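You operate a simulated robot arm through the tools that you are given. There is no shell and no other tool.

You run a simulated robot arm. Do the job below in one go: nothing can be reset, and whatever is moved stays where it is left.

## Task
Gauge the stepped copper block's width with the purple jaw, then seat it in the holder of that size.
Fine: slide the jaw open again and leave the other holder empty. Set down upright: stepped copper block.

Only the result counts: the job must be done as asked and must still hold three seconds after the hand-in. Knocking over, shifting, dropping, spilling or breaking anything else fails it.

## Robot
A 7-joint arm with a two-finger parallel gripper on a trunk, on a base that drives. Base frame: it is fixed to the floor where the robot stands at the start and does not move with it; the origin is under the middle of the robot, x ahead of it, y to its left, z up. Lengths are in m, angles in degrees, forces in N, time in s.
With the tool pointing down near the work surface it reaches from about 0.3 to 0.72 m from the robot's upright axis, wherever it stands. Its first joint turns from -166.0 to 166.0 degrees. Places, roughly: bed of the width gauge [0.7, 0.1, 0.9]; purple jaw [0.8, 0.1, 0.9]. Payload 3.43 kg.
Tool frame: the origin (TCP) lies between the finger pads and is the grasp point; the fingertips stand 0.034 m ahead of it; z points along the fingers, y is the line along which they close. Largest opening 0.128 m; finger width 0.024, thickness 0.012; the body of the gripper, 0.048 by 0.13 m, starts 0.096 m behind the TCP.
Orientation is that of the tool frame in the base frame, as a unit quaternion [w, x, y, z]. With the fingers straight down and closing along the base's y, the tool's x points along the base's -x, its y along +y and its z along -z.

## Interface
- The arm moves only by the tool apply_moves. Its arguments are lists of equal length, an entry for each row: "delta_rot": the turn, a rotation vector about the base's x, y, z in units of 90 degrees (1.0 is 90 degrees), a list of three; "translation": the shift along the base's x, y, z in units of 250 mm (1.0 is 250 mm), a list of three; "hand": the opening, from 0 (shut) to 1 (fully open). In form: {"delta_rot": [[ax, ay, az], ...], "translation": [[tx, ty, tz], ...], "hand": [hand, ...]}. A call has 1 to 20 rows; each row is the pose to reach, as a shift and turn from the pose commanded when the call began. A call with a number of a shift or a turn outside -1 to 1 is refused whole. Each row takes 0.2 s and may step no farther than 0.05 m and 8.6 degrees from the row before; otherwise, or with a gripper value out of range, the whole call is refused. Where a pose cannot be reached the arm comes as near as it can. A force on the tool above 40 N (or 10 N above the force at the start of the call, whichever is more), or a blocked arm, ends the call early, and 0.2 s more pass. Each finger travels about 0.108 m/s and halts on what it meets, pressing with about 34 N; the grip force reading is that of the motor and also rises with nothing between the fingers. The clock runs only during rows and for 0.2 s after the last one: add rows that repeat a pose to give the fingers time. The reply holds the time, the measured pose of the TCP, the force on the tool along the base axes, the opening and the grip force, in the units named above and with some noise, with the torque about the TCP (base axes, N m) and any sound that the robot's microphone picked up, and new pictures: "show" is both (left out), scene, wrist or none.
- Cameras (640 x 400 px; columns grow to the right, rows downward): "scene" is now at [-0.0102, 0.1316, 1.5604]; the picture's right is [-0.10, -0.99, 0.00], its down [-0.65, 0.07, -0.76] and it looks along [0.75, -0.08, -0.65] (base axes); focal length 288 px, centre (320, 200). "wrist" rides on the gripper at [0.076, -0.011, -0.16] in the tool frame; the picture's right is [0.15, 0.99, 0.00], its down [-0.88, 0.13, -0.46] and it looks along [-0.45, 0.07, 0.89] (tool axes); focal length 234 px, centre (320, 200). There is no depth. A picture from a camera that has moved, and an enlarged one, comes with that camera's place and axes in the base frame and with its lens.
- slide_trunk(by): slides the trunk up (or, below 0, down) by that many m; the arm and the scene camera ride with it, the base frame stays. It gives what a move gives, with no picture.
- roll_base(legs): drives the robot by 1 to 6 legs, each [ahead, left, turn to the left] in m, m and degrees, along the robot's own axes; the way and the turn of a leg run together, so that a leg with both is an arc; at most 1.5 m and 180 degrees a leg. The arm and the cameras ride along, it lands a little off, and it stops where it bumps. It gives what a move gives, and a new picture of the scene camera.
- aim_head(pan, tilt): turns the head with the scene camera to pan (to the left, within 86 degrees either way) and tilt (down, from -29 to 69), counted from straight ahead of the robot. It gives what a move gives, and a new picture of the scene camera.
- zoom(camera, box): a new picture of the part [left, top, right, bottom] of that camera's present view, enlarged. The clock stands still meanwhile.
- hand_in(): hands the job in; it is judged then, once.

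Nothing tells you exact positions but the pictures and the camera data. Unless the task says otherwise, let go and move clear before handing in.

The tools are called after "Request:" by a JSON object that holds its "fn" and its "kwargs". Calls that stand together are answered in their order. apply_moves: Moves the arm, as the interface text tells. Its arguments: {"type":"object","properties":{"delta_rot":{"type":"array","items":{"type":"array","items":{"type":"number"}}},"translation":{"type":"array","items":{"type":"array","items":{"type":"number"}}},"hand":{"type":"array","items":{"type":"number"}},"show":{"type":"string","enum":["both","scene","wrist","none"]}},"required":["delta_rot","translation","hand"]} The other tools are called the same way: slide_trunk (by) slides the trunk up or down; roll_base (legs) drives the base; aim_head (pan, tilt) turns the head that bears the scene camera; zoom (camera, box) takes an enlarged picture of a part of a camera's view; hand_in () hands the job in.

At the start:

```text
clock: 0.0
tcp_pos: [0.3936, 0.155, 1.207]
ee_rot: [0.0, 0.0, 1.0, 0.0]
force: [0.6, -0.3, -0.8]
moment: [0.0, 0.04, -0.01]
width: 0.128
grip_force: 0.1
trunk travel left (down, up): [-0.275, 0.049]
robot x, y, heading: [-0.0008, 0.0023, -0.1]
head pan, tilt: [-5.8, 40.7]
```

scene: 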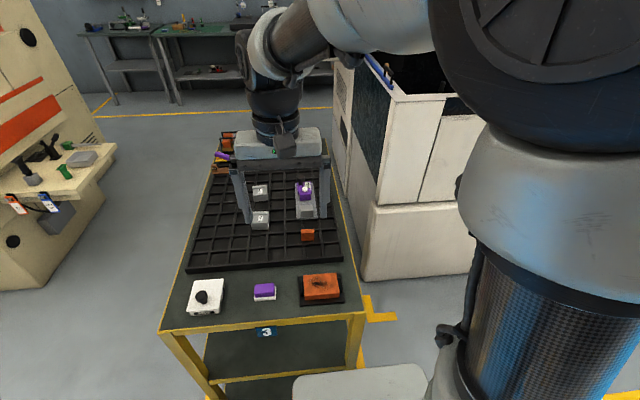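
wrist: 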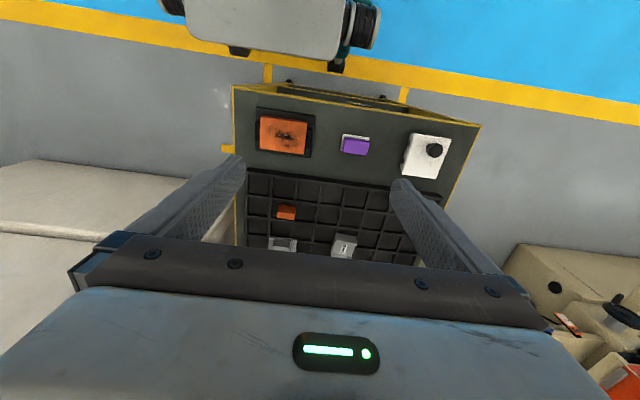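

I see a cart with a gridded tray holding two grey holders, a gauge with a purple jaw and a small copper block. Let me enlarge the view first.

Request:
{"fn": "zoom", "kwargs": {"camera": "scene", "box": [230, 160, 350, 250]}}

Request:
{"fn": "zoom", "kwargs": {"camera": "scene", "box": [160, 230, 370, 340]}}

Request:
{"fn": "zoom", "kwargs": {"camera": "wrist", "box": [220, 80, 480, 270]}}

```text
4.44 times, centred on (290, 205) of scene
camera zoom: at [-0.0102, 0.1316, 1.5604], right [-0.1, -0.99, 0.0], down [-0.65, 0.07, -0.76], along [0.75, -0.08, -0.65], focal length 1279 px, centre (453, 178)
```

zoom: 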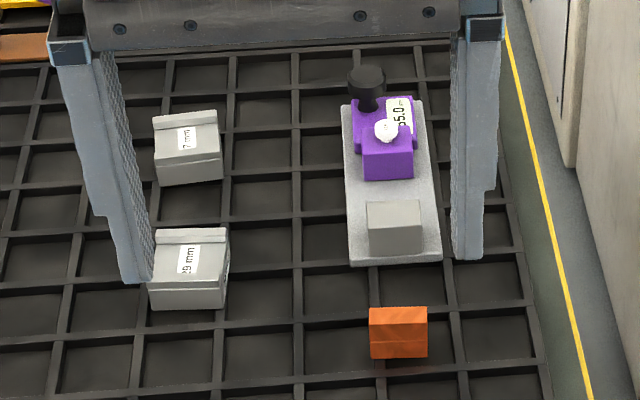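

```text
3.05 times, centred on (265, 285) of scene
camera zoom: at [-0.0102, 0.1316, 1.5604], right [-0.1, -0.99, 0.0], down [-0.65, 0.07, -0.76], along [0.75, -0.08, -0.65], focal length 877 px, centre (488, -59)
```

zoom: 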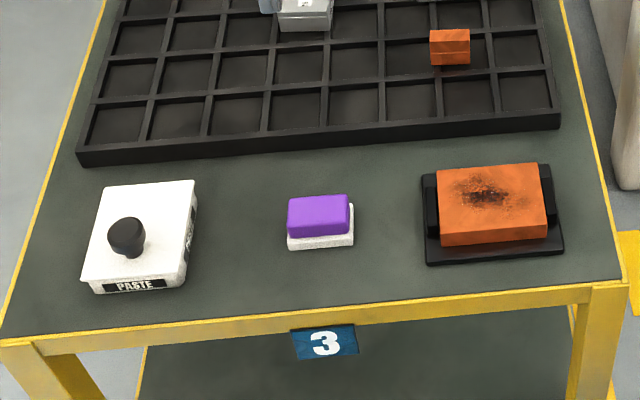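

```text
2.11 times, centred on (350, 175) of wrist
camera zoom: at [0.3182, 0.1437, 1.3667], right [-0.15, 0.99, 0.0], down [0.88, 0.13, 0.46], along [0.45, 0.07, -0.89], focal length 493 px, centre (257, 253)
```

zoom: 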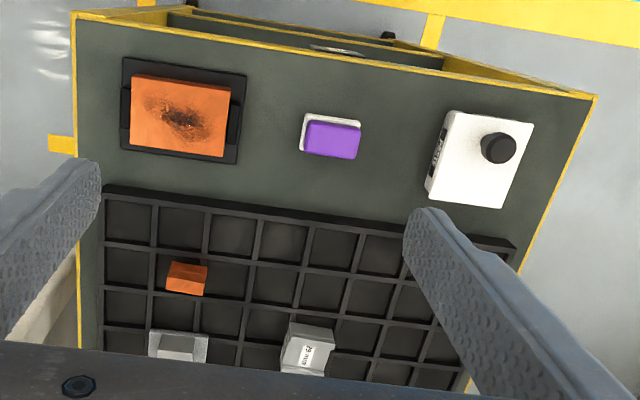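

The block sits near (0.59, 0.11), the gauge around x 0.68–0.77 at y≈0.10, and the holders near (0.65, 0.25) and (0.79, 0.26). I'll look down to see the clearance between the base and the cart.

Request:
{"fn": "aim_head", "kwargs": {"pan": -5, "tilt": 66}}

```text
clock: 0.9
tcp_pos: [0.3939, 0.1537, 1.2071]
ee_rot: [-0.001, 0.002, 1.0, 0.0]
force: [0.0, 0.5, -0.8]
moment: [0.02, 0.01, 0.0]
width: 0.1281
grip_force: 0.1
trunk travel left (down, up): [-0.275, 0.049]
robot x, y, heading: [0.0022, 0.0048, 0.1]
head pan, tilt: [-5.0, 66.0]
camera scene: at [-0.0184, 0.133, 1.5463], right [-0.09, -1.0, 0.0], down [-0.77, 0.07, -0.63], along [0.63, -0.06, -0.77], focal length 288 px, centre (320, 200)
```

scene: 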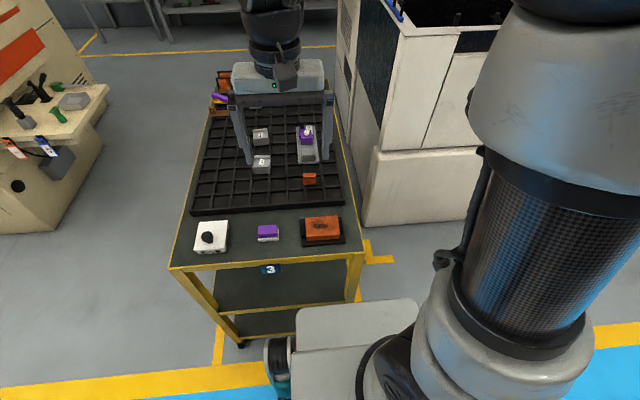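

The head was possibly still moving. I'll take another look at the base-to-cart gap.

Request:
{"fn": "zoom", "kwargs": {"camera": "scene", "box": [160, 180, 460, 400]}}

Request:
{"fn": "apply_moves", "kwargs": {"delta_rot": [[0, 0, 0], [0, 0, 0]], "translation": [[0, 0, 0], [0, 0, 0]], "hand": [1, 1], "show": "scene"}}

```text
1.82 times, centred on (310, 290) of scene
camera zoom: at [-0.0184, 0.133, 1.5463], right [-0.09, -1.0, 0.0], down [-0.77, 0.07, -0.63], along [0.63, -0.06, -0.77], focal length 523 px, centre (338, 36)
```

zoom: 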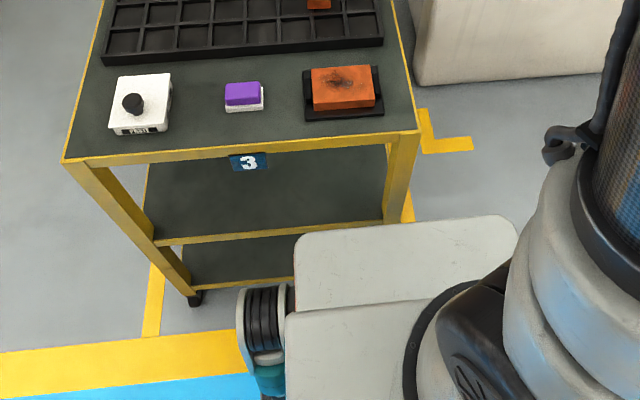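

```text
clock: 1.5
tcp_pos: [0.3938, 0.1556, 1.2063]
ee_rot: [0.0, 0.0, 1.0, -0.001]
force: [0.4, 0.9, -0.1]
moment: [-0.02, 0.0, -0.02]
width: 0.128
grip_force: 0.0
trunk travel left (down, up): [-0.275, 0.049]
robot x, y, heading: [-0.0009, -0.001, -0.2]
head pan, tilt: [-5.0, 66.0]
camera scene: at [-0.0184, 0.1328, 1.5463], right [-0.1, -1.0, 0.0], down [-0.77, 0.07, -0.63], along [0.63, -0.06, -0.77], focal length 288 px, centre (320, 200)
```

scene: 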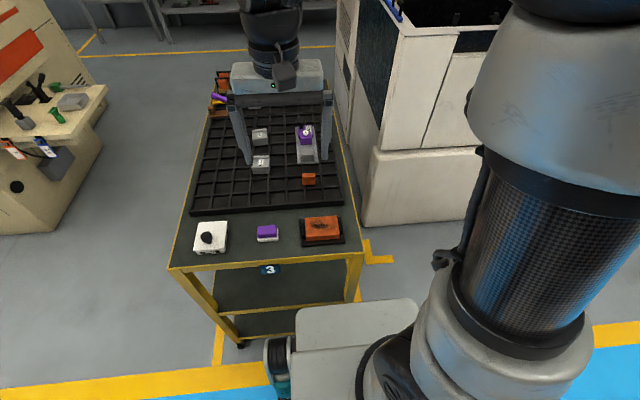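

The base front is almost touching the cart's near edge, so the far items must be reached from the cart's right side. I'll check whether the space there is free.

Request:
{"fn": "aim_head", "kwargs": {"pan": -60, "tilt": 40}}

Request:
{"fn": "aim_head", "kwargs": {"pan": -20, "tilt": 40}}

Request:
{"fn": "aim_head", "kwargs": {"pan": 80, "tilt": 45}}

```text
clock: 2.7
tcp_pos: [0.3947, 0.1562, 1.2065]
ee_rot: [0.0, 0.0, 1.0, 0.0]
force: [-0.7, -0.3, 0.0]
moment: [-0.02, 0.01, 0.01]
width: 0.1282
grip_force: 0.1
trunk travel left (down, up): [-0.275, 0.049]
robot x, y, heading: [0.0009, -0.0007, 0.2]
head pan, tilt: [-60.0, 40.0]
camera scene: at [-0.0517, 0.0665, 1.5615], right [-0.87, -0.5, 0.0], down [-0.32, 0.56, -0.77], along [0.38, -0.66, -0.64], focal length 288 px, centre (320, 200)
```

scene: 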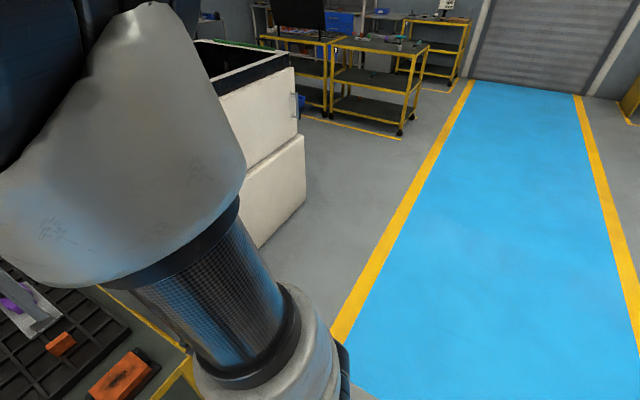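

```text
clock: 3.8
tcp_pos: [0.3935, 0.1548, 1.208]
ee_rot: [0.0, -0.001, 1.0, 0.0]
force: [0.3, 1.1, -0.1]
moment: [-0.01, 0.03, 0.0]
width: 0.1279
grip_force: 0.0
trunk travel left (down, up): [-0.275, 0.049]
robot x, y, heading: [0.0019, 0.0024, 0.1]
head pan, tilt: [-20.0, 40.0]
camera scene: at [-0.0144, 0.111, 1.5615], right [-0.34, -0.94, 0.0], down [-0.6, 0.22, -0.77], along [0.72, -0.26, -0.64], focal length 288 px, centre (320, 200)
```

scene: 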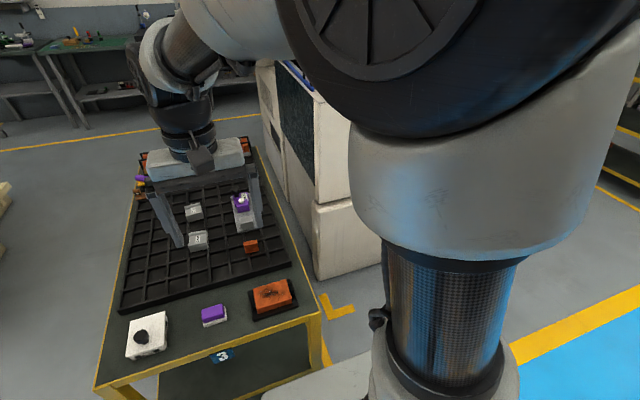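

```text
clock: 5.6
tcp_pos: [0.3932, 0.1556, 1.2086]
ee_rot: [-0.001, 0.0, 1.0, 0.0]
force: [-0.5, -0.1, 0.7]
moment: [-0.02, -0.03, -0.01]
width: 0.1278
grip_force: 0.0
trunk travel left (down, up): [-0.275, 0.049]
robot x, y, heading: [0.0029, 0.0018, 0.0]
head pan, tilt: [80.0, 45.0]
camera scene: at [-0.0801, 0.2202, 1.5542], right [0.98, -0.17, 0.0], down [-0.12, -0.7, -0.71], along [0.12, 0.7, -0.71], focal length 288 px, centre (320, 200)
```

scene: 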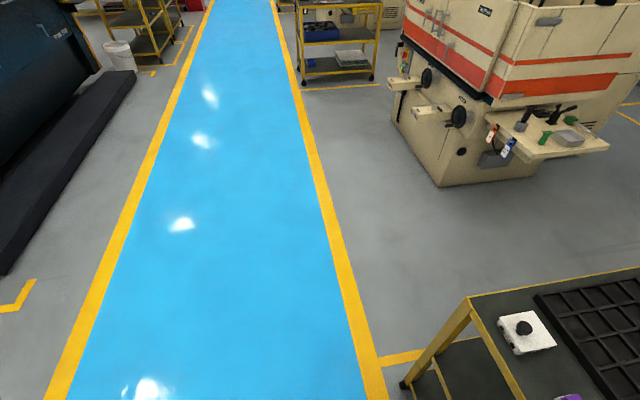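

The corridor to the right of the cart is free up to the cabinet at x≈1.0. I'll back off a little, strafe right and turn to face +y, then creep alongside the cart.

Request:
{"fn": "roll_base", "kwargs": {"legs": [[-0.1, 0, 0], [0, -0.45, 0], [0, 0, 90]]}}

Request:
{"fn": "aim_head", "kwargs": {"pan": -40, "tilt": 50}}

```text
clock: 15.2
tcp_pos: [-0.2669, -0.0657, 1.2074]
ee_rot: [0.0, 0.719, -0.694, 0.0]
force: [-0.2, 0.4, 0.1]
moment: [0.01, -0.02, -0.01]
width: 0.1282
grip_force: 0.1
trunk travel left (down, up): [-0.275, 0.049]
robot x, y, heading: [-0.0993, -0.454, 92.0]
head pan, tilt: [80.0, 45.0]
camera scene: at [-0.3198, -0.5377, 1.5542], right [0.14, 0.99, 0.0], down [0.7, -0.1, -0.71], along [-0.7, 0.1, -0.71], focal length 288 px, centre (320, 200)
```

scene: 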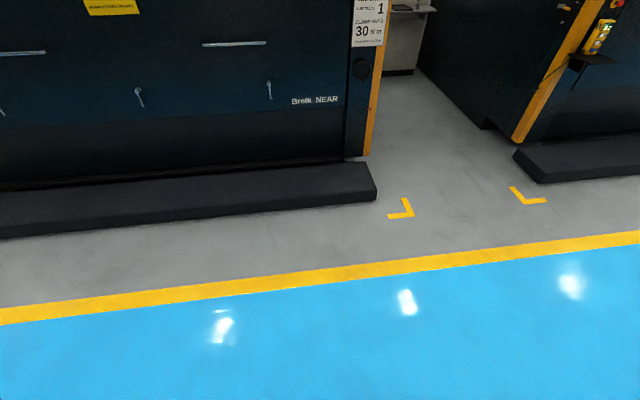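

```text
clock: 17.2
tcp_pos: [-0.268, -0.0672, 1.2071]
ee_rot: [0.0, 0.719, -0.695, 0.001]
force: [1.4, -0.1, 0.5]
moment: [0.0, 0.01, -0.01]
width: 0.1281
grip_force: 0.0
trunk travel left (down, up): [-0.275, 0.049]
robot x, y, heading: [-0.1018, -0.4547, 92.0]
head pan, tilt: [-40.0, 50.0]
camera scene: at [-0.1919, -0.4883, 1.5473], right [0.79, -0.62, 0.0], down [-0.47, -0.6, -0.64], along [0.4, 0.51, -0.77], focal length 288 px, centre (320, 200)
```

scene: 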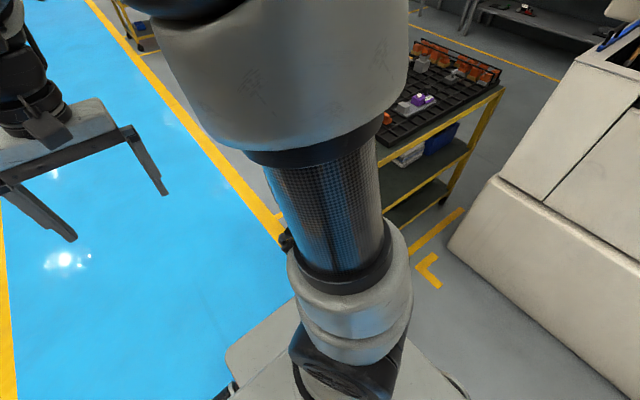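

Heading is 92°, so I'll correct it and strafe halfway along, with the head watching the cart side.

Request:
{"fn": "roll_base", "kwargs": {"legs": [[0, 0, -2], [0, -0.4, 0]]}}

Request:
{"fn": "aim_head", "kwargs": {"pan": -20, "tilt": 60}}

```text
clock: 22.0
tcp_pos: [0.1506, -0.0605, 1.2069]
ee_rot: [0.001, -0.707, 0.707, 0.0]
force: [-0.1, 0.9, -0.4]
moment: [0.0, 0.04, 0.01]
width: 0.1282
grip_force: 0.1
trunk travel left (down, up): [-0.275, 0.049]
robot x, y, heading: [0.3041, -0.4577, 90.0]
head pan, tilt: [-40.0, 50.0]
camera scene: at [0.2102, -0.485, 1.5473], right [0.77, -0.64, 0.0], down [-0.49, -0.59, -0.64], along [0.41, 0.49, -0.77], focal length 288 px, centre (320, 200)
```

scene: 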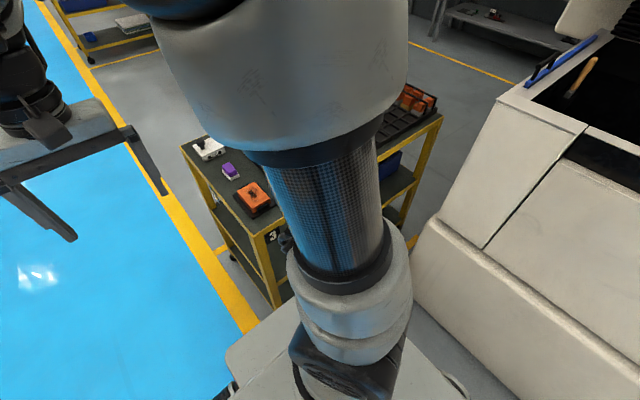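

```text
clock: 22.8
tcp_pos: [0.1504, -0.0602, 1.2055]
ee_rot: [-0.001, -0.706, 0.708, -0.003]
force: [1.0, -0.1, -0.1]
moment: [-0.04, -0.02, 0.02]
width: 0.1278
grip_force: 0.0
trunk travel left (down, up): [-0.275, 0.049]
robot x, y, heading: [0.3058, -0.4516, 90.1]
head pan, tilt: [-20.0, 60.0]
camera scene: at [0.1906, -0.4782, 1.5411], right [0.91, -0.41, 0.0], down [-0.34, -0.74, -0.58], along [0.24, 0.53, -0.82], focal length 288 px, centre (320, 200)
```

scene: 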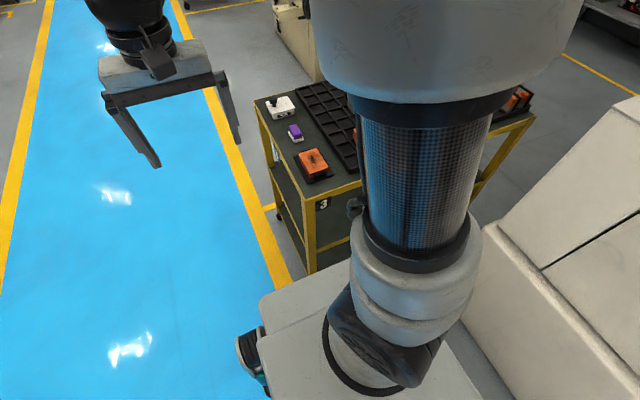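

Clearance looks fine. Continuing along the cart's right side to about x=0.59.

Request:
{"fn": "roll_base", "kwargs": {"legs": [[0, -0.28, 0]]}}

Request:
{"fn": "aim_head", "kwargs": {"pan": 0, "tilt": 60}}

```text
clock: 26.1
tcp_pos: [0.428, -0.0612, 1.2065]
ee_rot: [0.001, 0.708, -0.707, 0.001]
force: [0.4, 0.2, -0.3]
moment: [0.02, -0.03, -0.03]
width: 0.1281
grip_force: 0.1
trunk travel left (down, up): [-0.275, 0.049]
robot x, y, heading: [0.5817, -0.4548, 90.2]
head pan, tilt: [-20.0, 60.0]
camera scene: at [0.4697, -0.4777, 1.5414], right [0.91, -0.41, 0.0], down [-0.33, -0.74, -0.58], along [0.24, 0.53, -0.81], focal length 288 px, centre (320, 200)
```

scene: 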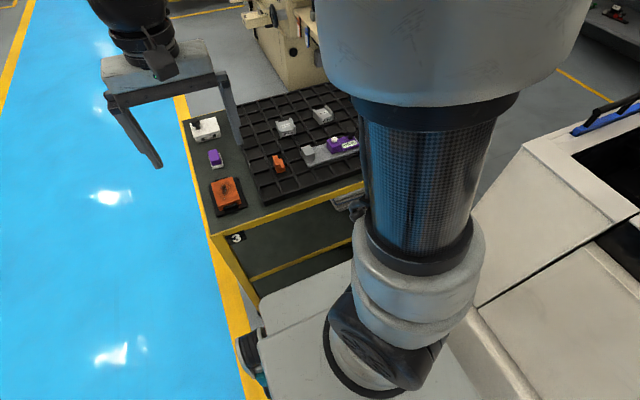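

```text
clock: 26.9
tcp_pos: [0.4275, -0.0591, 1.2046]
ee_rot: [0.001, 0.708, -0.706, 0.004]
force: [0.1, -0.2, 1.2]
moment: [0.0, -0.04, 0.01]
width: 0.128
grip_force: 0.0
trunk travel left (down, up): [-0.275, 0.049]
robot x, y, heading: [0.5864, -0.4537, 90.1]
head pan, tilt: [0.0, 60.0]
camera scene: at [0.4555, -0.4718, 1.5428], right [0.98, -0.21, 0.0], down [-0.17, -0.79, -0.6], along [0.12, 0.58, -0.8], focal length 288 px, centre (320, 200)
```

scene: 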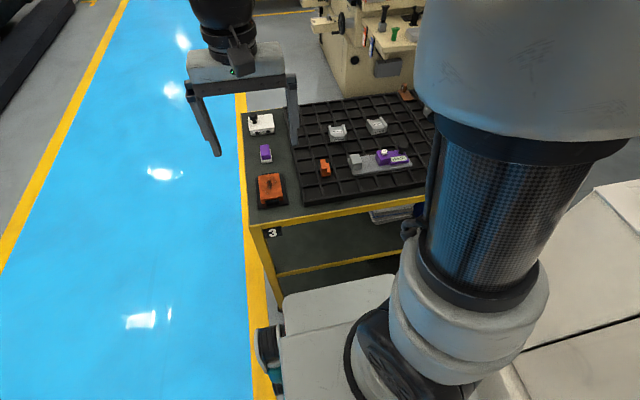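

The view of the gauge and holders is clear. I'll edge 4.5 cm closer, keeping clear of the cart.

Request:
{"fn": "roll_base", "kwargs": {"legs": [[0.045, 0, 0]]}}

Request:
{"fn": "zoom", "kwargs": {"camera": "scene", "box": [290, 80, 450, 200]}}

```text
clock: 27.8
tcp_pos: [0.4273, -0.0166, 1.2049]
ee_rot: [0.001, 0.708, -0.706, 0.004]
force: [-0.7, 0.3, 0.6]
moment: [-0.02, -0.04, -0.02]
width: 0.1282
grip_force: 0.0
trunk travel left (down, up): [-0.275, 0.049]
robot x, y, heading: [0.5847, -0.4116, 90.3]
head pan, tilt: [0.0, 60.0]
camera scene: at [0.4551, -0.4268, 1.5429], right [0.98, -0.2, 0.0], down [-0.16, -0.79, -0.6], along [0.12, 0.58, -0.8], focal length 288 px, centre (320, 200)
```

scene: 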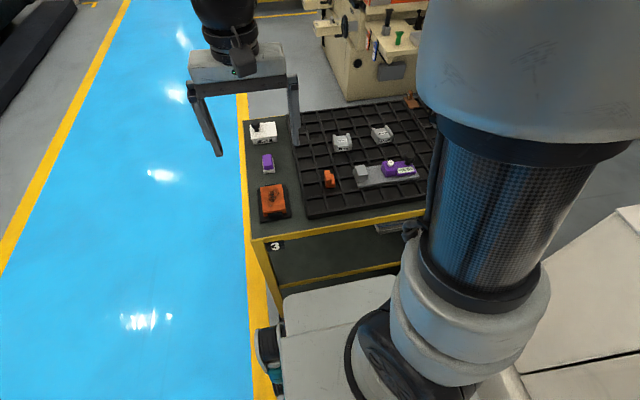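

```text
3.33 times, centred on (370, 140) of scene
camera zoom: at [0.4551, -0.4268, 1.5429], right [0.98, -0.2, 0.0], down [-0.16, -0.79, -0.6], along [0.12, 0.58, -0.8], focal length 960 px, centre (153, 400)
```

zoom: 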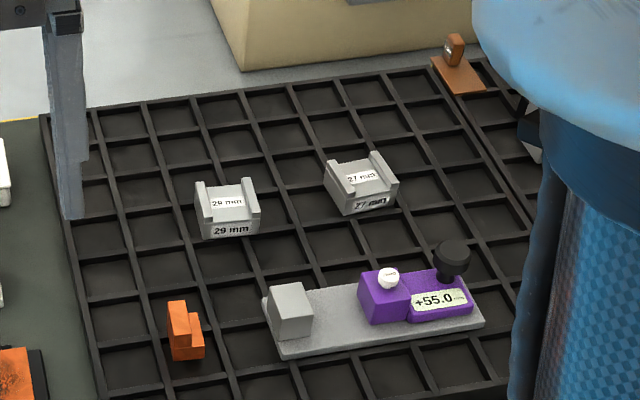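

The gauge reads +55.0 open. The holders are channels open along y, and the copper block is an L-step with its width along x. I'll bring the wrist camera over for a closer look.

Request:
{"fn": "apply_moves", "kwargs": {"delta_rot": [[0, 0, 0], [0, 0, 0], [0, 0, 0], [0, 0, 0], [0, 0, 0], [0, 0, 0], [0, 0, 0]], "translation": [[0.18, 0, 0], [0.36, 0, 0], [0.54, 0, 0], [0.72, 0, 0], [0.9, 0, 0], [0.94, 0, 0], [0.94, 0, 0]], "hand": [1, 1, 1, 1, 1, 1, 1]}}

Request:
{"fn": "zoom", "kwargs": {"camera": "wrist", "box": [220, 80, 480, 240]}}

```text
clock: 29.4
tcp_pos: [0.6639, -0.017, 1.2058]
ee_rot: [0.0, 0.708, -0.707, 0.003]
force: [-0.8, -0.1, -0.4]
moment: [-0.03, 0.01, 0.02]
width: 0.1279
grip_force: 0.0
trunk travel left (down, up): [-0.275, 0.049]
robot x, y, heading: [0.5837, -0.4132, 90.4]
head pan, tilt: [0.0, 60.0]
camera scene: at [0.4399, -0.4328, 1.5348], right [1.0, 0.0, 0.0], down [0.0, -0.87, -0.5], along [0.0, 0.5, -0.87], focal length 288 px, centre (320, 200)
camera wrist: at [0.6746, -0.0931, 1.3659], right [-0.99, -0.15, 0.0], down [-0.13, 0.88, 0.45], along [-0.07, 0.45, -0.89], focal length 234 px, centre (320, 200)
```

scene: 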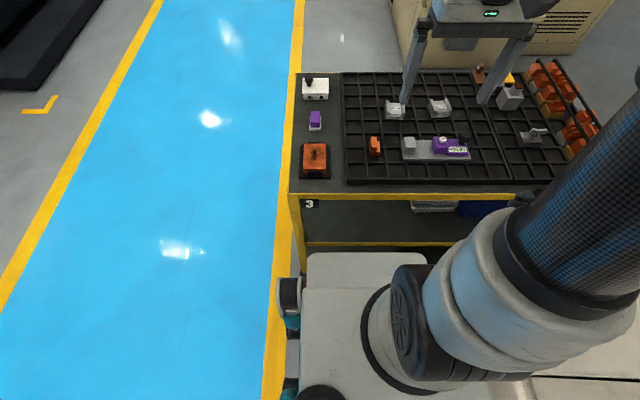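
wrist: 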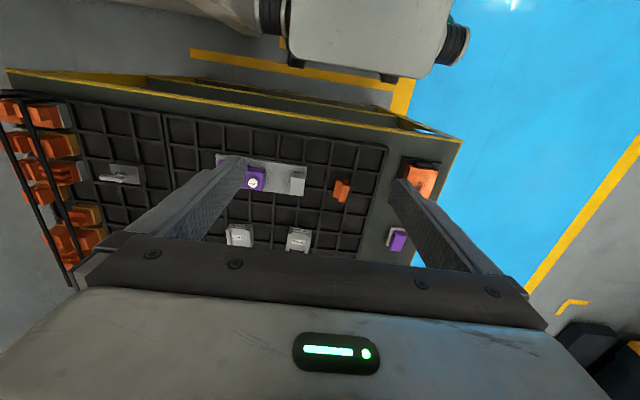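

```text
2.46 times, centred on (350, 160) of wrist
camera zoom: at [0.6746, -0.0931, 1.3659], right [-0.99, -0.15, 0.0], down [-0.13, 0.88, 0.45], along [-0.07, 0.45, -0.89], focal length 576 px, centre (246, 298)
```

zoom: 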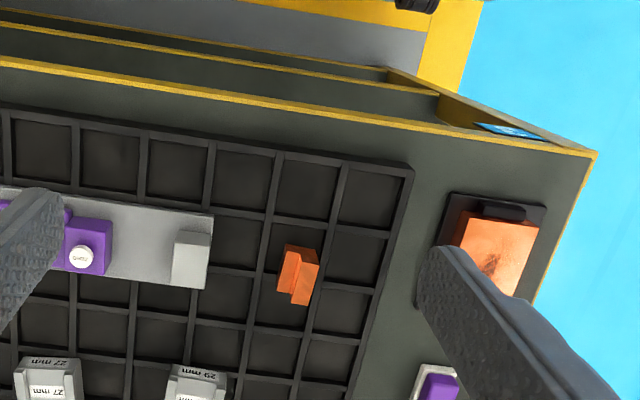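

Request:
{"fn": "zoom", "kwargs": {"camera": "scene", "box": [355, 90, 475, 165]}}

Request:
{"fn": "zoom", "kwargs": {"camera": "scene", "box": [395, 125, 475, 165]}}

Request:
{"fn": "zoom", "kwargs": {"camera": "scene", "box": [360, 125, 430, 165]}}

```text
5.33 times, centred on (415, 128) of scene
camera zoom: at [0.4399, -0.4328, 1.5348], right [1.0, 0.0, 0.0], down [0.0, -0.87, -0.5], along [0.0, 0.5, -0.87], focal length 1535 px, centre (-187, 587)
```

zoom: 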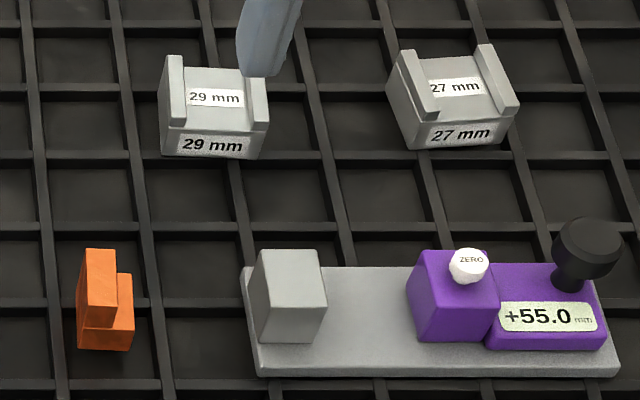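

```text
8.00 times, centred on (435, 145) of scene
camera zoom: at [0.4399, -0.4328, 1.5348], right [1.0, 0.0, 0.0], down [0.0, -0.87, -0.5], along [0.0, 0.5, -0.87], focal length 2303 px, centre (-600, 640)
```

zoom: 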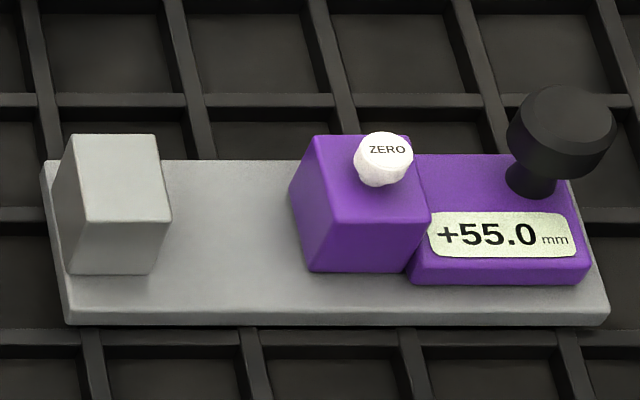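

```text
9.14 times, centred on (395, 145) of scene
camera zoom: at [0.4399, -0.4328, 1.5348], right [1.0, 0.0, 0.0], down [0.0, -0.87, -0.5], along [0.0, 0.5, -0.87], focal length 2632 px, centre (-366, 703)
```

zoom: 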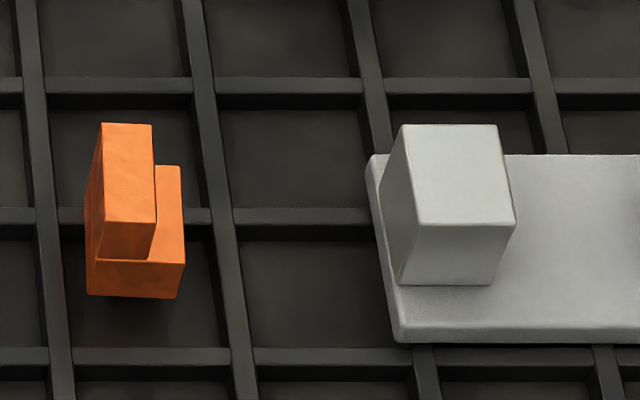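

The gauge is readable with a ZERO button on the jaw and a black knob behind. As a cross-check I'll first hover over the copper block (≈(0.59, 0.094)) with the fingers along x.

Request:
{"fn": "apply_moves", "kwargs": {"delta_rot": [[0, 0, 0], [0, 0, 0], [0, 0, 0], [0, 0, 0], [0, 0, 0], [0, 0, 0], [0, 0, 0]], "translation": [[-0.09, 0.14, -0.08], [-0.18, 0.28, -0.16], [-0.27, 0.4, -0.24], [-0.28, 0.444, -0.36], [-0.28, 0.444, -0.5], [-0.28, 0.444, -0.58], [-0.28, 0.444, -0.58]], "hand": [1, 1, 1, 1, 1, 1, 1]}}

Request:
{"fn": "zoom", "kwargs": {"camera": "wrist", "box": [200, 50, 440, 220]}}

Request:
{"fn": "zoom", "kwargs": {"camera": "scene", "box": [330, 60, 490, 180]}}

```text
clock: 31.0
tcp_pos: [0.5922, 0.0948, 1.0579]
ee_rot: [0.002, 0.708, -0.707, 0.003]
force: [0.1, 0.0, -0.2]
moment: [-0.01, 0.04, 0.01]
width: 0.1284
grip_force: 0.0
trunk travel left (down, up): [-0.275, 0.049]
robot x, y, heading: [0.585, -0.4068, 90.1]
head pan, tilt: [0.0, 60.0]
camera scene: at [0.44, -0.4327, 1.5348], right [1.0, 0.0, 0.0], down [0.0, -0.87, -0.5], along [0.0, 0.5, -0.87], focal length 288 px, centre (320, 200)
camera wrist: at [0.6038, 0.0199, 1.219], right [-0.99, -0.15, 0.0], down [-0.13, 0.88, 0.45], along [-0.06, 0.45, -0.89], focal length 234 px, centre (320, 200)
```

scene: 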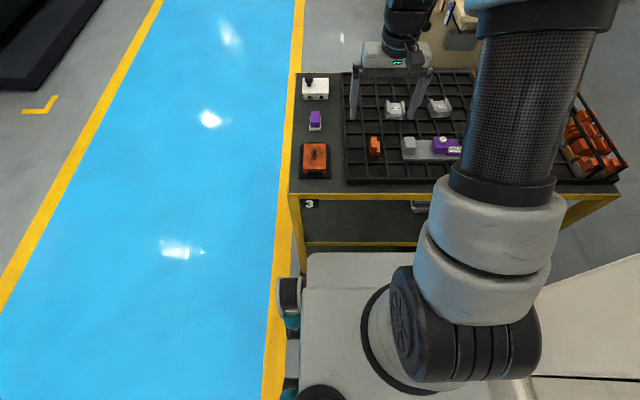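
wrist: 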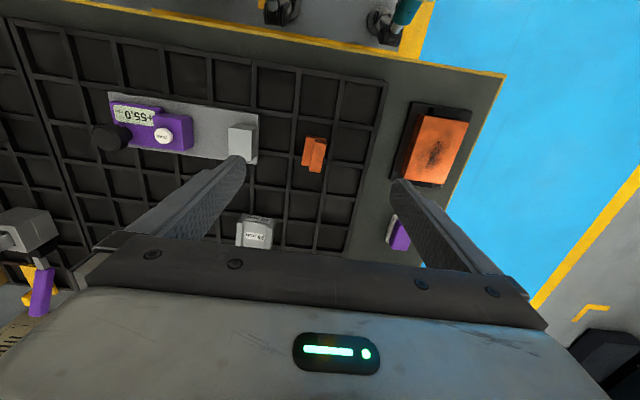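

```text
2.35 times, centred on (320, 135) of wrist
camera zoom: at [0.6038, 0.0199, 1.219], right [-0.99, -0.15, 0.0], down [-0.13, 0.88, 0.45], along [-0.06, 0.45, -0.89], focal length 551 px, centre (320, 353)
```

zoom: 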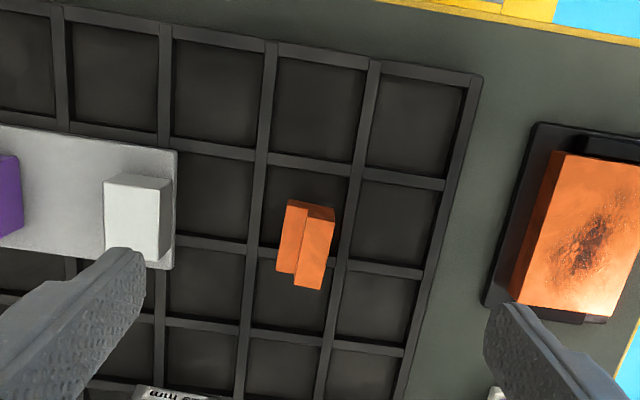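

```text
3.33 times, centred on (410, 120) of scene
camera zoom: at [0.44, -0.4327, 1.5348], right [1.0, 0.0, 0.0], down [0.0, -0.87, -0.5], along [0.0, 0.5, -0.87], focal length 960 px, centre (20, 467)
```

zoom: 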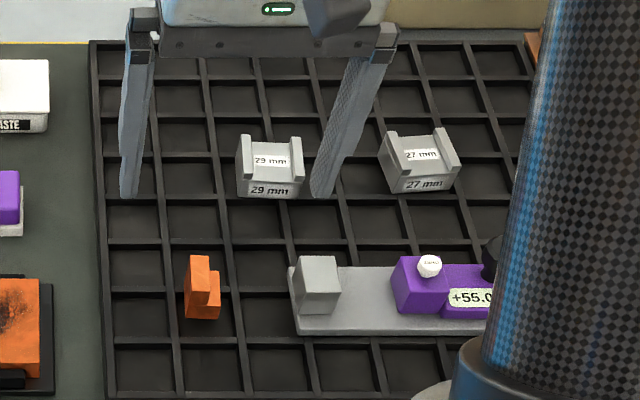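

Request:
{"fn": "zoom", "kwargs": {"camera": "wrist", "box": [290, 120, 350, 180]}}

Request:
{"fn": "zoom", "kwargs": {"camera": "scene", "box": [355, 130, 395, 160]}}

Request:
{"fn": "zoom", "kwargs": {"camera": "scene", "box": [380, 90, 460, 130]}}

```text
6.67 times, centred on (320, 150) of wrist
camera zoom: at [0.6038, 0.0199, 1.219], right [-0.99, -0.15, 0.0], down [-0.13, 0.88, 0.45], along [-0.06, 0.45, -0.89], focal length 1561 px, centre (320, 533)
```

zoom: 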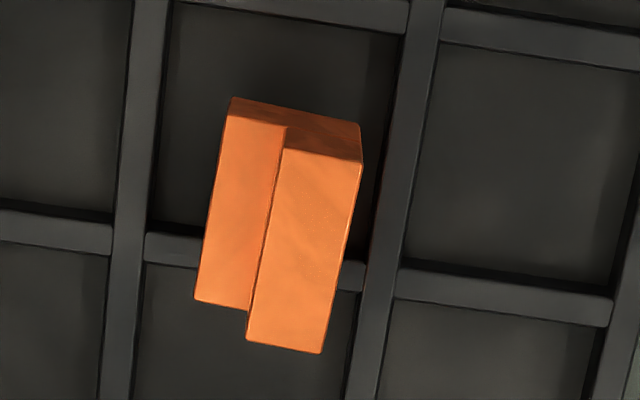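

```text
13.33 times, centred on (375, 145) of scene
camera zoom: at [0.44, -0.4327, 1.5348], right [1.0, 0.0, 0.0], down [0.0, -0.87, -0.5], along [0.0, 0.5, -0.87], focal length 3838 px, centre (-413, 933)
```

zoom: 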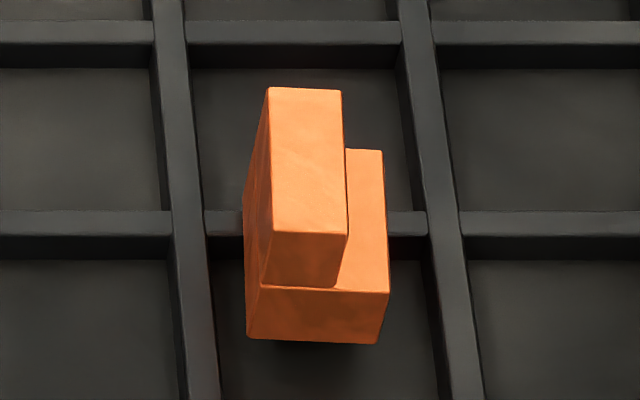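

```text
8.00 times, centred on (420, 110) of scene
camera zoom: at [0.44, -0.4327, 1.5348], right [1.0, 0.0, 0.0], down [0.0, -0.87, -0.5], along [0.0, 0.5, -0.87], focal length 2303 px, centre (-480, 920)
```

zoom: 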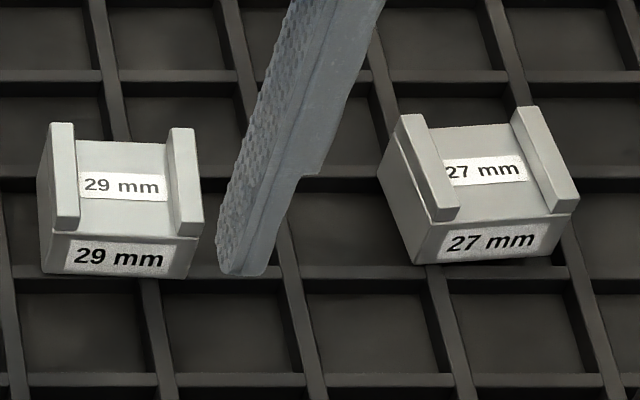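

Vision puts the block at x≈0.597, y≈0.109, z 0.884–0.92, with its base about 27 mm wide. I'll descend around it with the fingers along x to cross-check that width, pausing above first.

Request:
{"fn": "apply_moves", "kwargs": {"delta_rot": [[0, 0, 0], [0, 0, 0], [0, 0, 0], [0, 0, 0], [0, 0, 0]], "translation": [[0.02, 0.058, -0.12], [0.02, 0.058, -0.28], [0.02, 0.058, -0.4], [0.02, 0.058, -0.46], [0.02, 0.058, -0.46]], "hand": [1, 0.7, 0.7, 0.7, 0.7]}}

Request:
{"fn": "zoom", "kwargs": {"camera": "wrist", "box": [200, 80, 440, 230]}}

Request:
{"fn": "zoom", "kwargs": {"camera": "scene", "box": [340, 110, 420, 165]}}

```text
clock: 32.2
tcp_pos: [0.5998, 0.1074, 0.9435]
ee_rot: [0.001, 0.708, -0.706, 0.004]
force: [-0.1, 0.0, 0.4]
moment: [-0.02, -0.04, -0.01]
width: 0.0895
grip_force: 0.1
trunk travel left (down, up): [-0.275, 0.049]
robot x, y, heading: [0.5868, -0.4122, 90.0]
head pan, tilt: [0.0, 60.0]
camera scene: at [0.44, -0.4328, 1.5348], right [1.0, 0.0, 0.0], down [0.0, -0.87, -0.5], along [0.0, 0.5, -0.87], focal length 288 px, centre (320, 200)
camera wrist: at [0.6113, 0.0326, 1.1033], right [-0.99, -0.15, 0.0], down [-0.13, 0.88, 0.45], along [-0.06, 0.45, -0.89], focal length 234 px, centre (320, 200)
```

scene: 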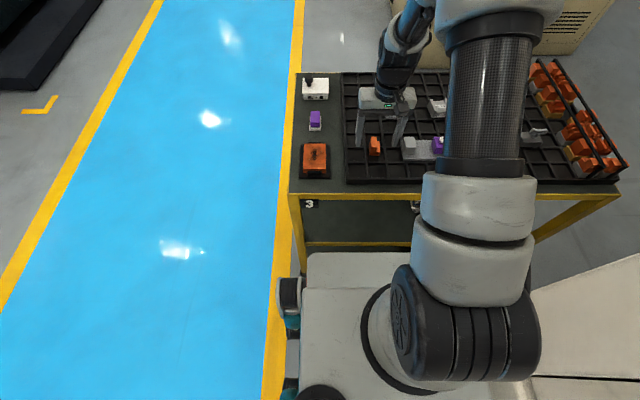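
wrist: 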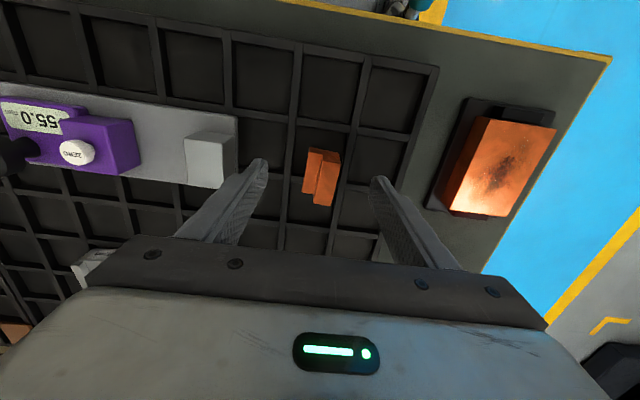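

```text
2.67 times, centred on (320, 155) of wrist
camera zoom: at [0.6113, 0.0326, 1.1033], right [-0.99, -0.15, 0.0], down [-0.13, 0.88, 0.45], along [-0.06, 0.45, -0.89], focal length 624 px, centre (320, 320)
```

zoom: 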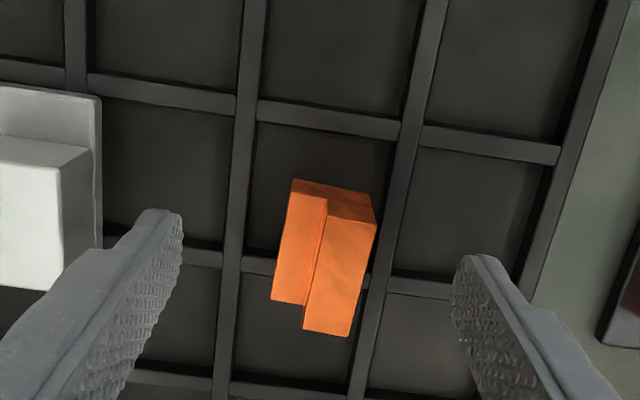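

```text
7.27 times, centred on (380, 138) of scene
camera zoom: at [0.44, -0.4328, 1.5348], right [1.0, 0.0, 0.0], down [0.0, -0.87, -0.5], along [0.0, 0.5, -0.87], focal length 2093 px, centre (-116, 654)
```

zoom: 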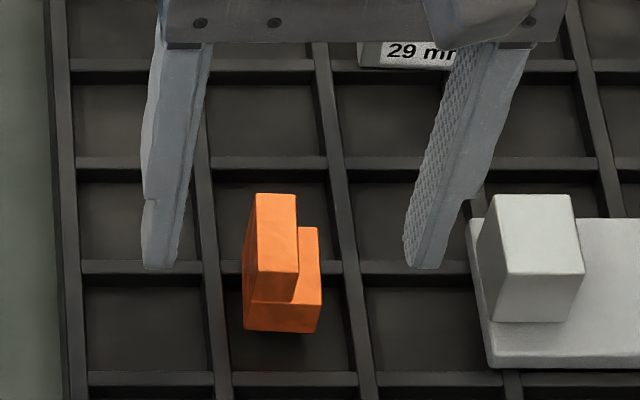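

The fingers straddle the block well. Lowering 18 mm and closing to read its width.

Request:
{"fn": "apply_moves", "kwargs": {"delta_rot": [[0, 0, 0], [0, 0, 0], [0, 0, 0], [0, 0, 0], [0, 0, 0], [0, 0, 0], [0, 0, 0], [0, 0, 0]], "translation": [[-0.01, 0.006, -0.036], [-0.01, 0.006, -0.072], [-0.01, 0.006, -0.072], [-0.01, 0.006, -0.072], [-0.01, 0.006, -0.072], [-0.01, 0.006, -0.072], [-0.01, 0.006, -0.072], [-0.01, 0.006, -0.072]], "hand": [0.7, 0.7, 0.5, 0.35, 0.27, 0.18, 0.18, 0.18]}}

Request:
{"fn": "zoom", "kwargs": {"camera": "scene", "box": [340, 110, 420, 165]}}

```text
clock: 34.0
tcp_pos: [0.5971, 0.1099, 0.9266]
ee_rot: [0.001, 0.707, -0.707, 0.004]
force: [1.0, 0.8, 0.5]
moment: [0.0, 0.01, 0.03]
width: 0.0276
grip_force: 34.1
trunk travel left (down, up): [-0.275, 0.049]
robot x, y, heading: [0.5844, -0.4092, 89.6]
head pan, tilt: [0.0, 60.0]
camera scene: at [0.44, -0.4328, 1.5348], right [1.0, 0.0, 0.0], down [0.0, -0.87, -0.5], along [0.0, 0.5, -0.87], focal length 288 px, centre (320, 200)
camera wrist: at [0.6085, 0.0353, 1.0859], right [-0.99, -0.15, 0.0], down [-0.13, 0.88, 0.45], along [-0.06, 0.45, -0.89], focal length 234 px, centre (320, 200)
```

scene: 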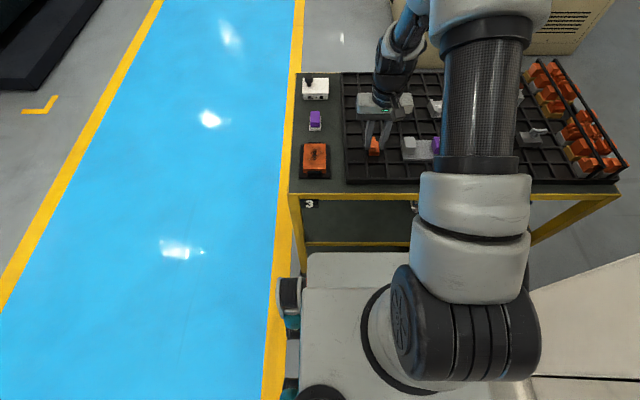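
wrist: 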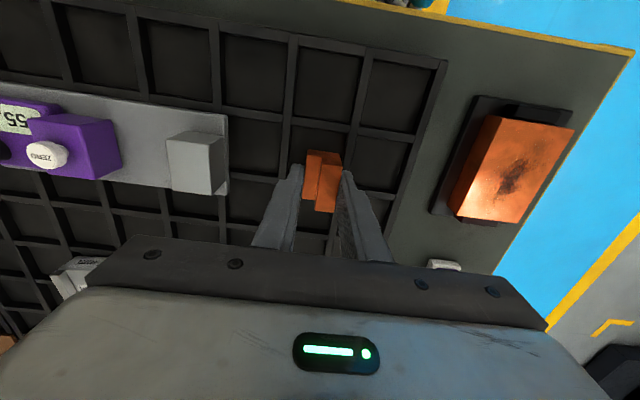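

```text
7.27 times, centred on (380, 138) of scene
camera zoom: at [0.44, -0.4328, 1.5348], right [1.0, 0.0, 0.0], down [0.0, -0.87, -0.5], along [0.0, 0.5, -0.87], focal length 2093 px, centre (-116, 654)
```

zoom: 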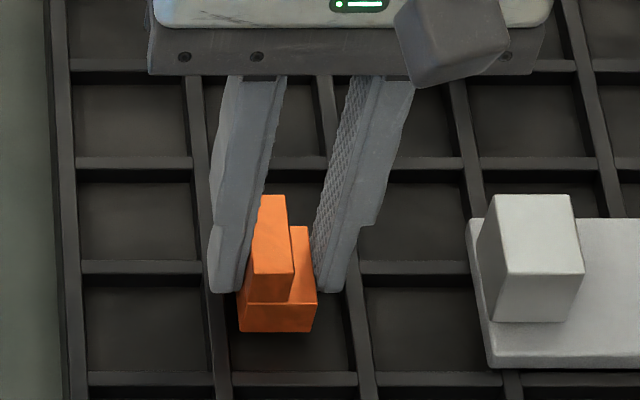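

The gripper reads about 27.6 mm. I'll take a couple more readings to average out the noise.

Request:
{"fn": "apply_moves", "kwargs": {"delta_rot": [[0, 0, 0]], "translation": [[0, 0, 0]], "hand": [0.18], "show": "none"}}

Request:
{"fn": "apply_moves", "kwargs": {"delta_rot": [[0, 0, 0]], "translation": [[0, 0, 0]], "hand": [0.15], "show": "none"}}

Request:
{"fn": "apply_moves", "kwargs": {"delta_rot": [[0, 0, 0]], "translation": [[0, 0, 0]], "hand": [0.15], "show": "none"}}

Request:
{"fn": "apply_moves", "kwargs": {"delta_rot": [[0, 0, 0]], "translation": [[0, 0, 0]], "hand": [0.15], "show": "wrist"}}

Request:
{"fn": "zoom", "kwargs": {"camera": "wrist", "box": [280, 130, 370, 230]}}

```text
clock: 34.4
tcp_pos: [0.5969, 0.1109, 0.927]
ee_rot: [0.001, 0.708, -0.706, 0.003]
force: [1.1, -0.3, -0.1]
moment: [0.04, 0.04, -0.03]
width: 0.0276
grip_force: 33.3
trunk travel left (down, up): [-0.275, 0.049]
robot x, y, heading: [0.5806, -0.4075, 90.3]
head pan, tilt: [0.0, 60.0]
```

```text
clock: 34.8
tcp_pos: [0.5958, 0.1103, 0.9263]
ee_rot: [0.001, 0.708, -0.706, 0.003]
force: [0.4, 1.0, 0.4]
moment: [0.05, 0.0, 0.01]
width: 0.0279
grip_force: 33.8
trunk travel left (down, up): [-0.275, 0.049]
robot x, y, heading: [0.5828, -0.4109, 89.9]
head pan, tilt: [0.0, 60.0]
```

```text
clock: 35.2
tcp_pos: [0.5977, 0.1112, 0.926]
ee_rot: [0.001, 0.708, -0.706, 0.003]
force: [0.7, 1.2, 0.7]
moment: [0.04, 0.06, -0.01]
width: 0.0276
grip_force: 34.3
trunk travel left (down, up): [-0.275, 0.049]
robot x, y, heading: [0.5834, -0.4078, 90.1]
head pan, tilt: [0.0, 60.0]
```

```text
clock: 35.6
tcp_pos: [0.5967, 0.1111, 0.9252]
ee_rot: [0.001, 0.708, -0.706, 0.003]
force: [0.2, 1.3, 0.3]
moment: [0.06, 0.0, -0.01]
width: 0.0277
grip_force: 34.1
trunk travel left (down, up): [-0.275, 0.049]
robot x, y, heading: [0.5841, -0.4086, 90.2]
head pan, tilt: [0.0, 60.0]
camera wrist: at [0.6085, 0.0353, 1.086], right [-0.99, -0.15, 0.0], down [-0.13, 0.88, 0.45], along [-0.06, 0.45, -0.89], focal length 234 px, centre (320, 200)
```

wrist: 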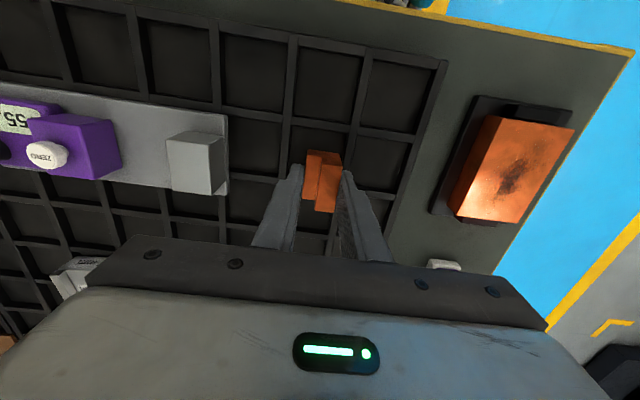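

```text
4.00 times, centred on (325, 180) of wrist
camera zoom: at [0.6085, 0.0353, 1.086], right [-0.99, -0.15, 0.0], down [-0.13, 0.88, 0.45], along [-0.06, 0.45, -0.89], focal length 937 px, centre (300, 280)
```

zoom: 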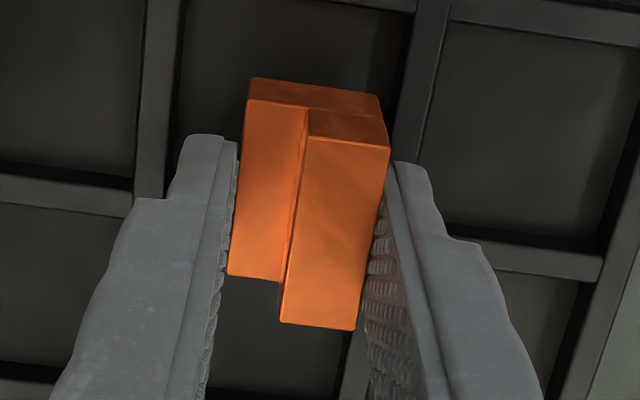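

Consistently about 27.7 mm. Now release, rise, and turn the tool -90° so the fingers close along y for the gauging grip.

Request:
{"fn": "apply_moves", "kwargs": {"delta_rot": [[0, 0, 0], [0, 0, 0], [0, 0, 0], [0, 0, 0], [0, 0, 0], [0, 0, 0], [0, 0, 0]], "translation": [[0, 0, 0], [0, 0, 0], [0, 0, 0], [0, 0, 0.12], [0, 0, 0.3], [0, 0, 0.42], [0, 0, 0.42]], "hand": [0.3, 0.5, 0.7, 0.7, 0.7, 0.7, 0.7], "show": "none"}}

Request:
{"fn": "apply_moves", "kwargs": {"delta_rot": [[0, 0, -0.09], [0, 0, -0.18], [0, 0, -0.27], [0, 0, -0.36], [0, 0, -0.45], [0, 0, -0.54], [0, 0, -0.63], [0, 0, -0.72], [0, 0, -0.81], [0, 0, -0.9], [0, 0, -0.96], [0, 0, -1.0], [0, 0, -1.0]], "translation": [[0, 0, 0], [0, 0, 0], [0, 0, 0], [0, 0, 0], [0, 0, 0], [0, 0, 0], [0, 0, 0], [0, 0, 0], [0, 0, 0], [0, 0, 0], [0, 0, 0], [0, 0, 0], [0, 0, 0]], "hand": [0.7, 0.7, 0.7, 0.7, 0.7, 0.7, 0.7, 0.7, 0.7, 0.7, 0.7, 0.7, 0.7]}}

Request:
{"fn": "zoom", "kwargs": {"camera": "wrist", "box": [200, 80, 440, 230]}}

Request:
{"fn": "zoom", "kwargs": {"camera": "scene", "box": [340, 110, 420, 165]}}

```text
clock: 37.2
tcp_pos: [0.5971, 0.112, 1.0308]
ee_rot: [0.001, 0.708, -0.707, 0.004]
force: [0.2, -0.1, 0.1]
moment: [0.02, 0.01, 0.01]
width: 0.0896
grip_force: 0.0
trunk travel left (down, up): [-0.275, 0.049]
robot x, y, heading: [0.5836, -0.4118, 90.0]
head pan, tilt: [0.0, 60.0]
```

```text
clock: 40.0
tcp_pos: [0.5959, 0.1107, 1.0307]
ee_rot: [-0.004, 0.001, 1.0, -0.002]
force: [-0.7, 0.4, -0.1]
moment: [0.03, -0.02, 0.02]
width: 0.0897
grip_force: 0.0
trunk travel left (down, up): [-0.275, 0.049]
robot x, y, heading: [0.5852, -0.4096, 89.9]
head pan, tilt: [0.0, 60.0]
camera scene: at [0.44, -0.4328, 1.5348], right [1.0, 0.0, 0.0], down [0.0, -0.87, -0.5], along [0.0, 0.5, -0.87], focal length 288 px, centre (320, 200)
camera wrist: at [0.5216, 0.0994, 1.1912], right [-0.15, 0.99, 0.0], down [0.88, 0.13, 0.45], along [0.45, 0.06, -0.89], focal length 234 px, centre (320, 200)
```

scene: 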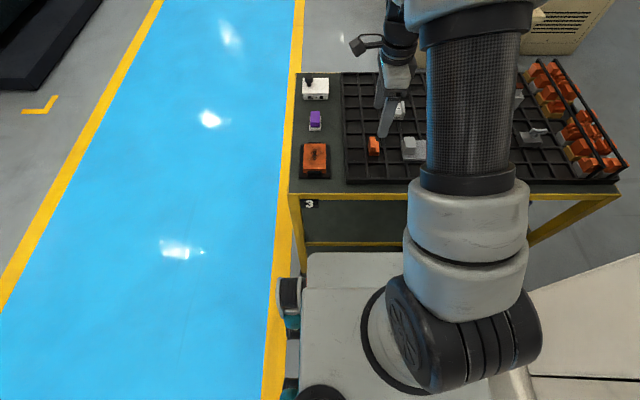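
wrist: 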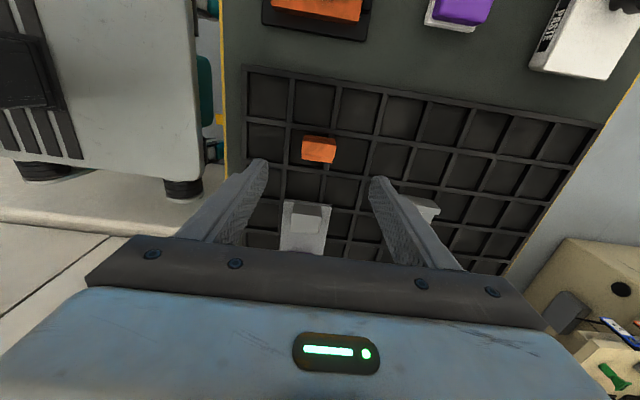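

```text
2.67 times, centred on (320, 155) of wrist
camera zoom: at [0.5216, 0.0994, 1.1912], right [-0.15, 0.99, 0.0], down [0.88, 0.13, 0.45], along [0.45, 0.06, -0.89], focal length 624 px, centre (320, 320)
```

zoom: 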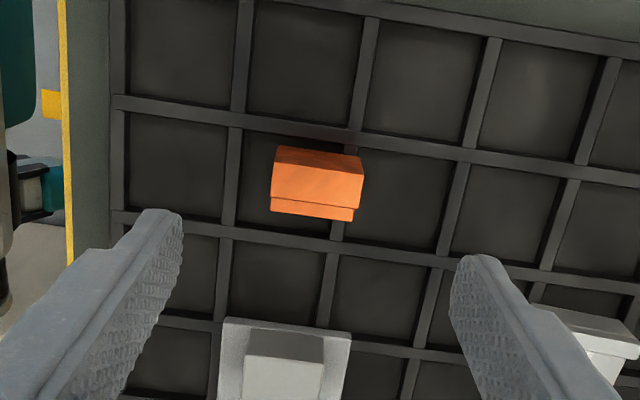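

```text
7.27 times, centred on (380, 138) of scene
camera zoom: at [0.44, -0.4328, 1.5348], right [1.0, 0.0, 0.0], down [0.0, -0.87, -0.5], along [0.0, 0.5, -0.87], focal length 2093 px, centre (-116, 654)
```

zoom: 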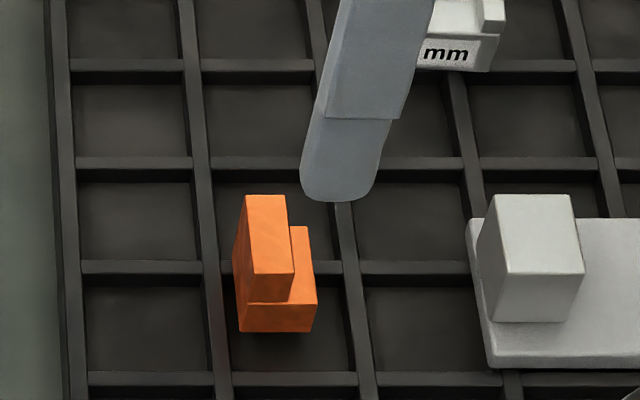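

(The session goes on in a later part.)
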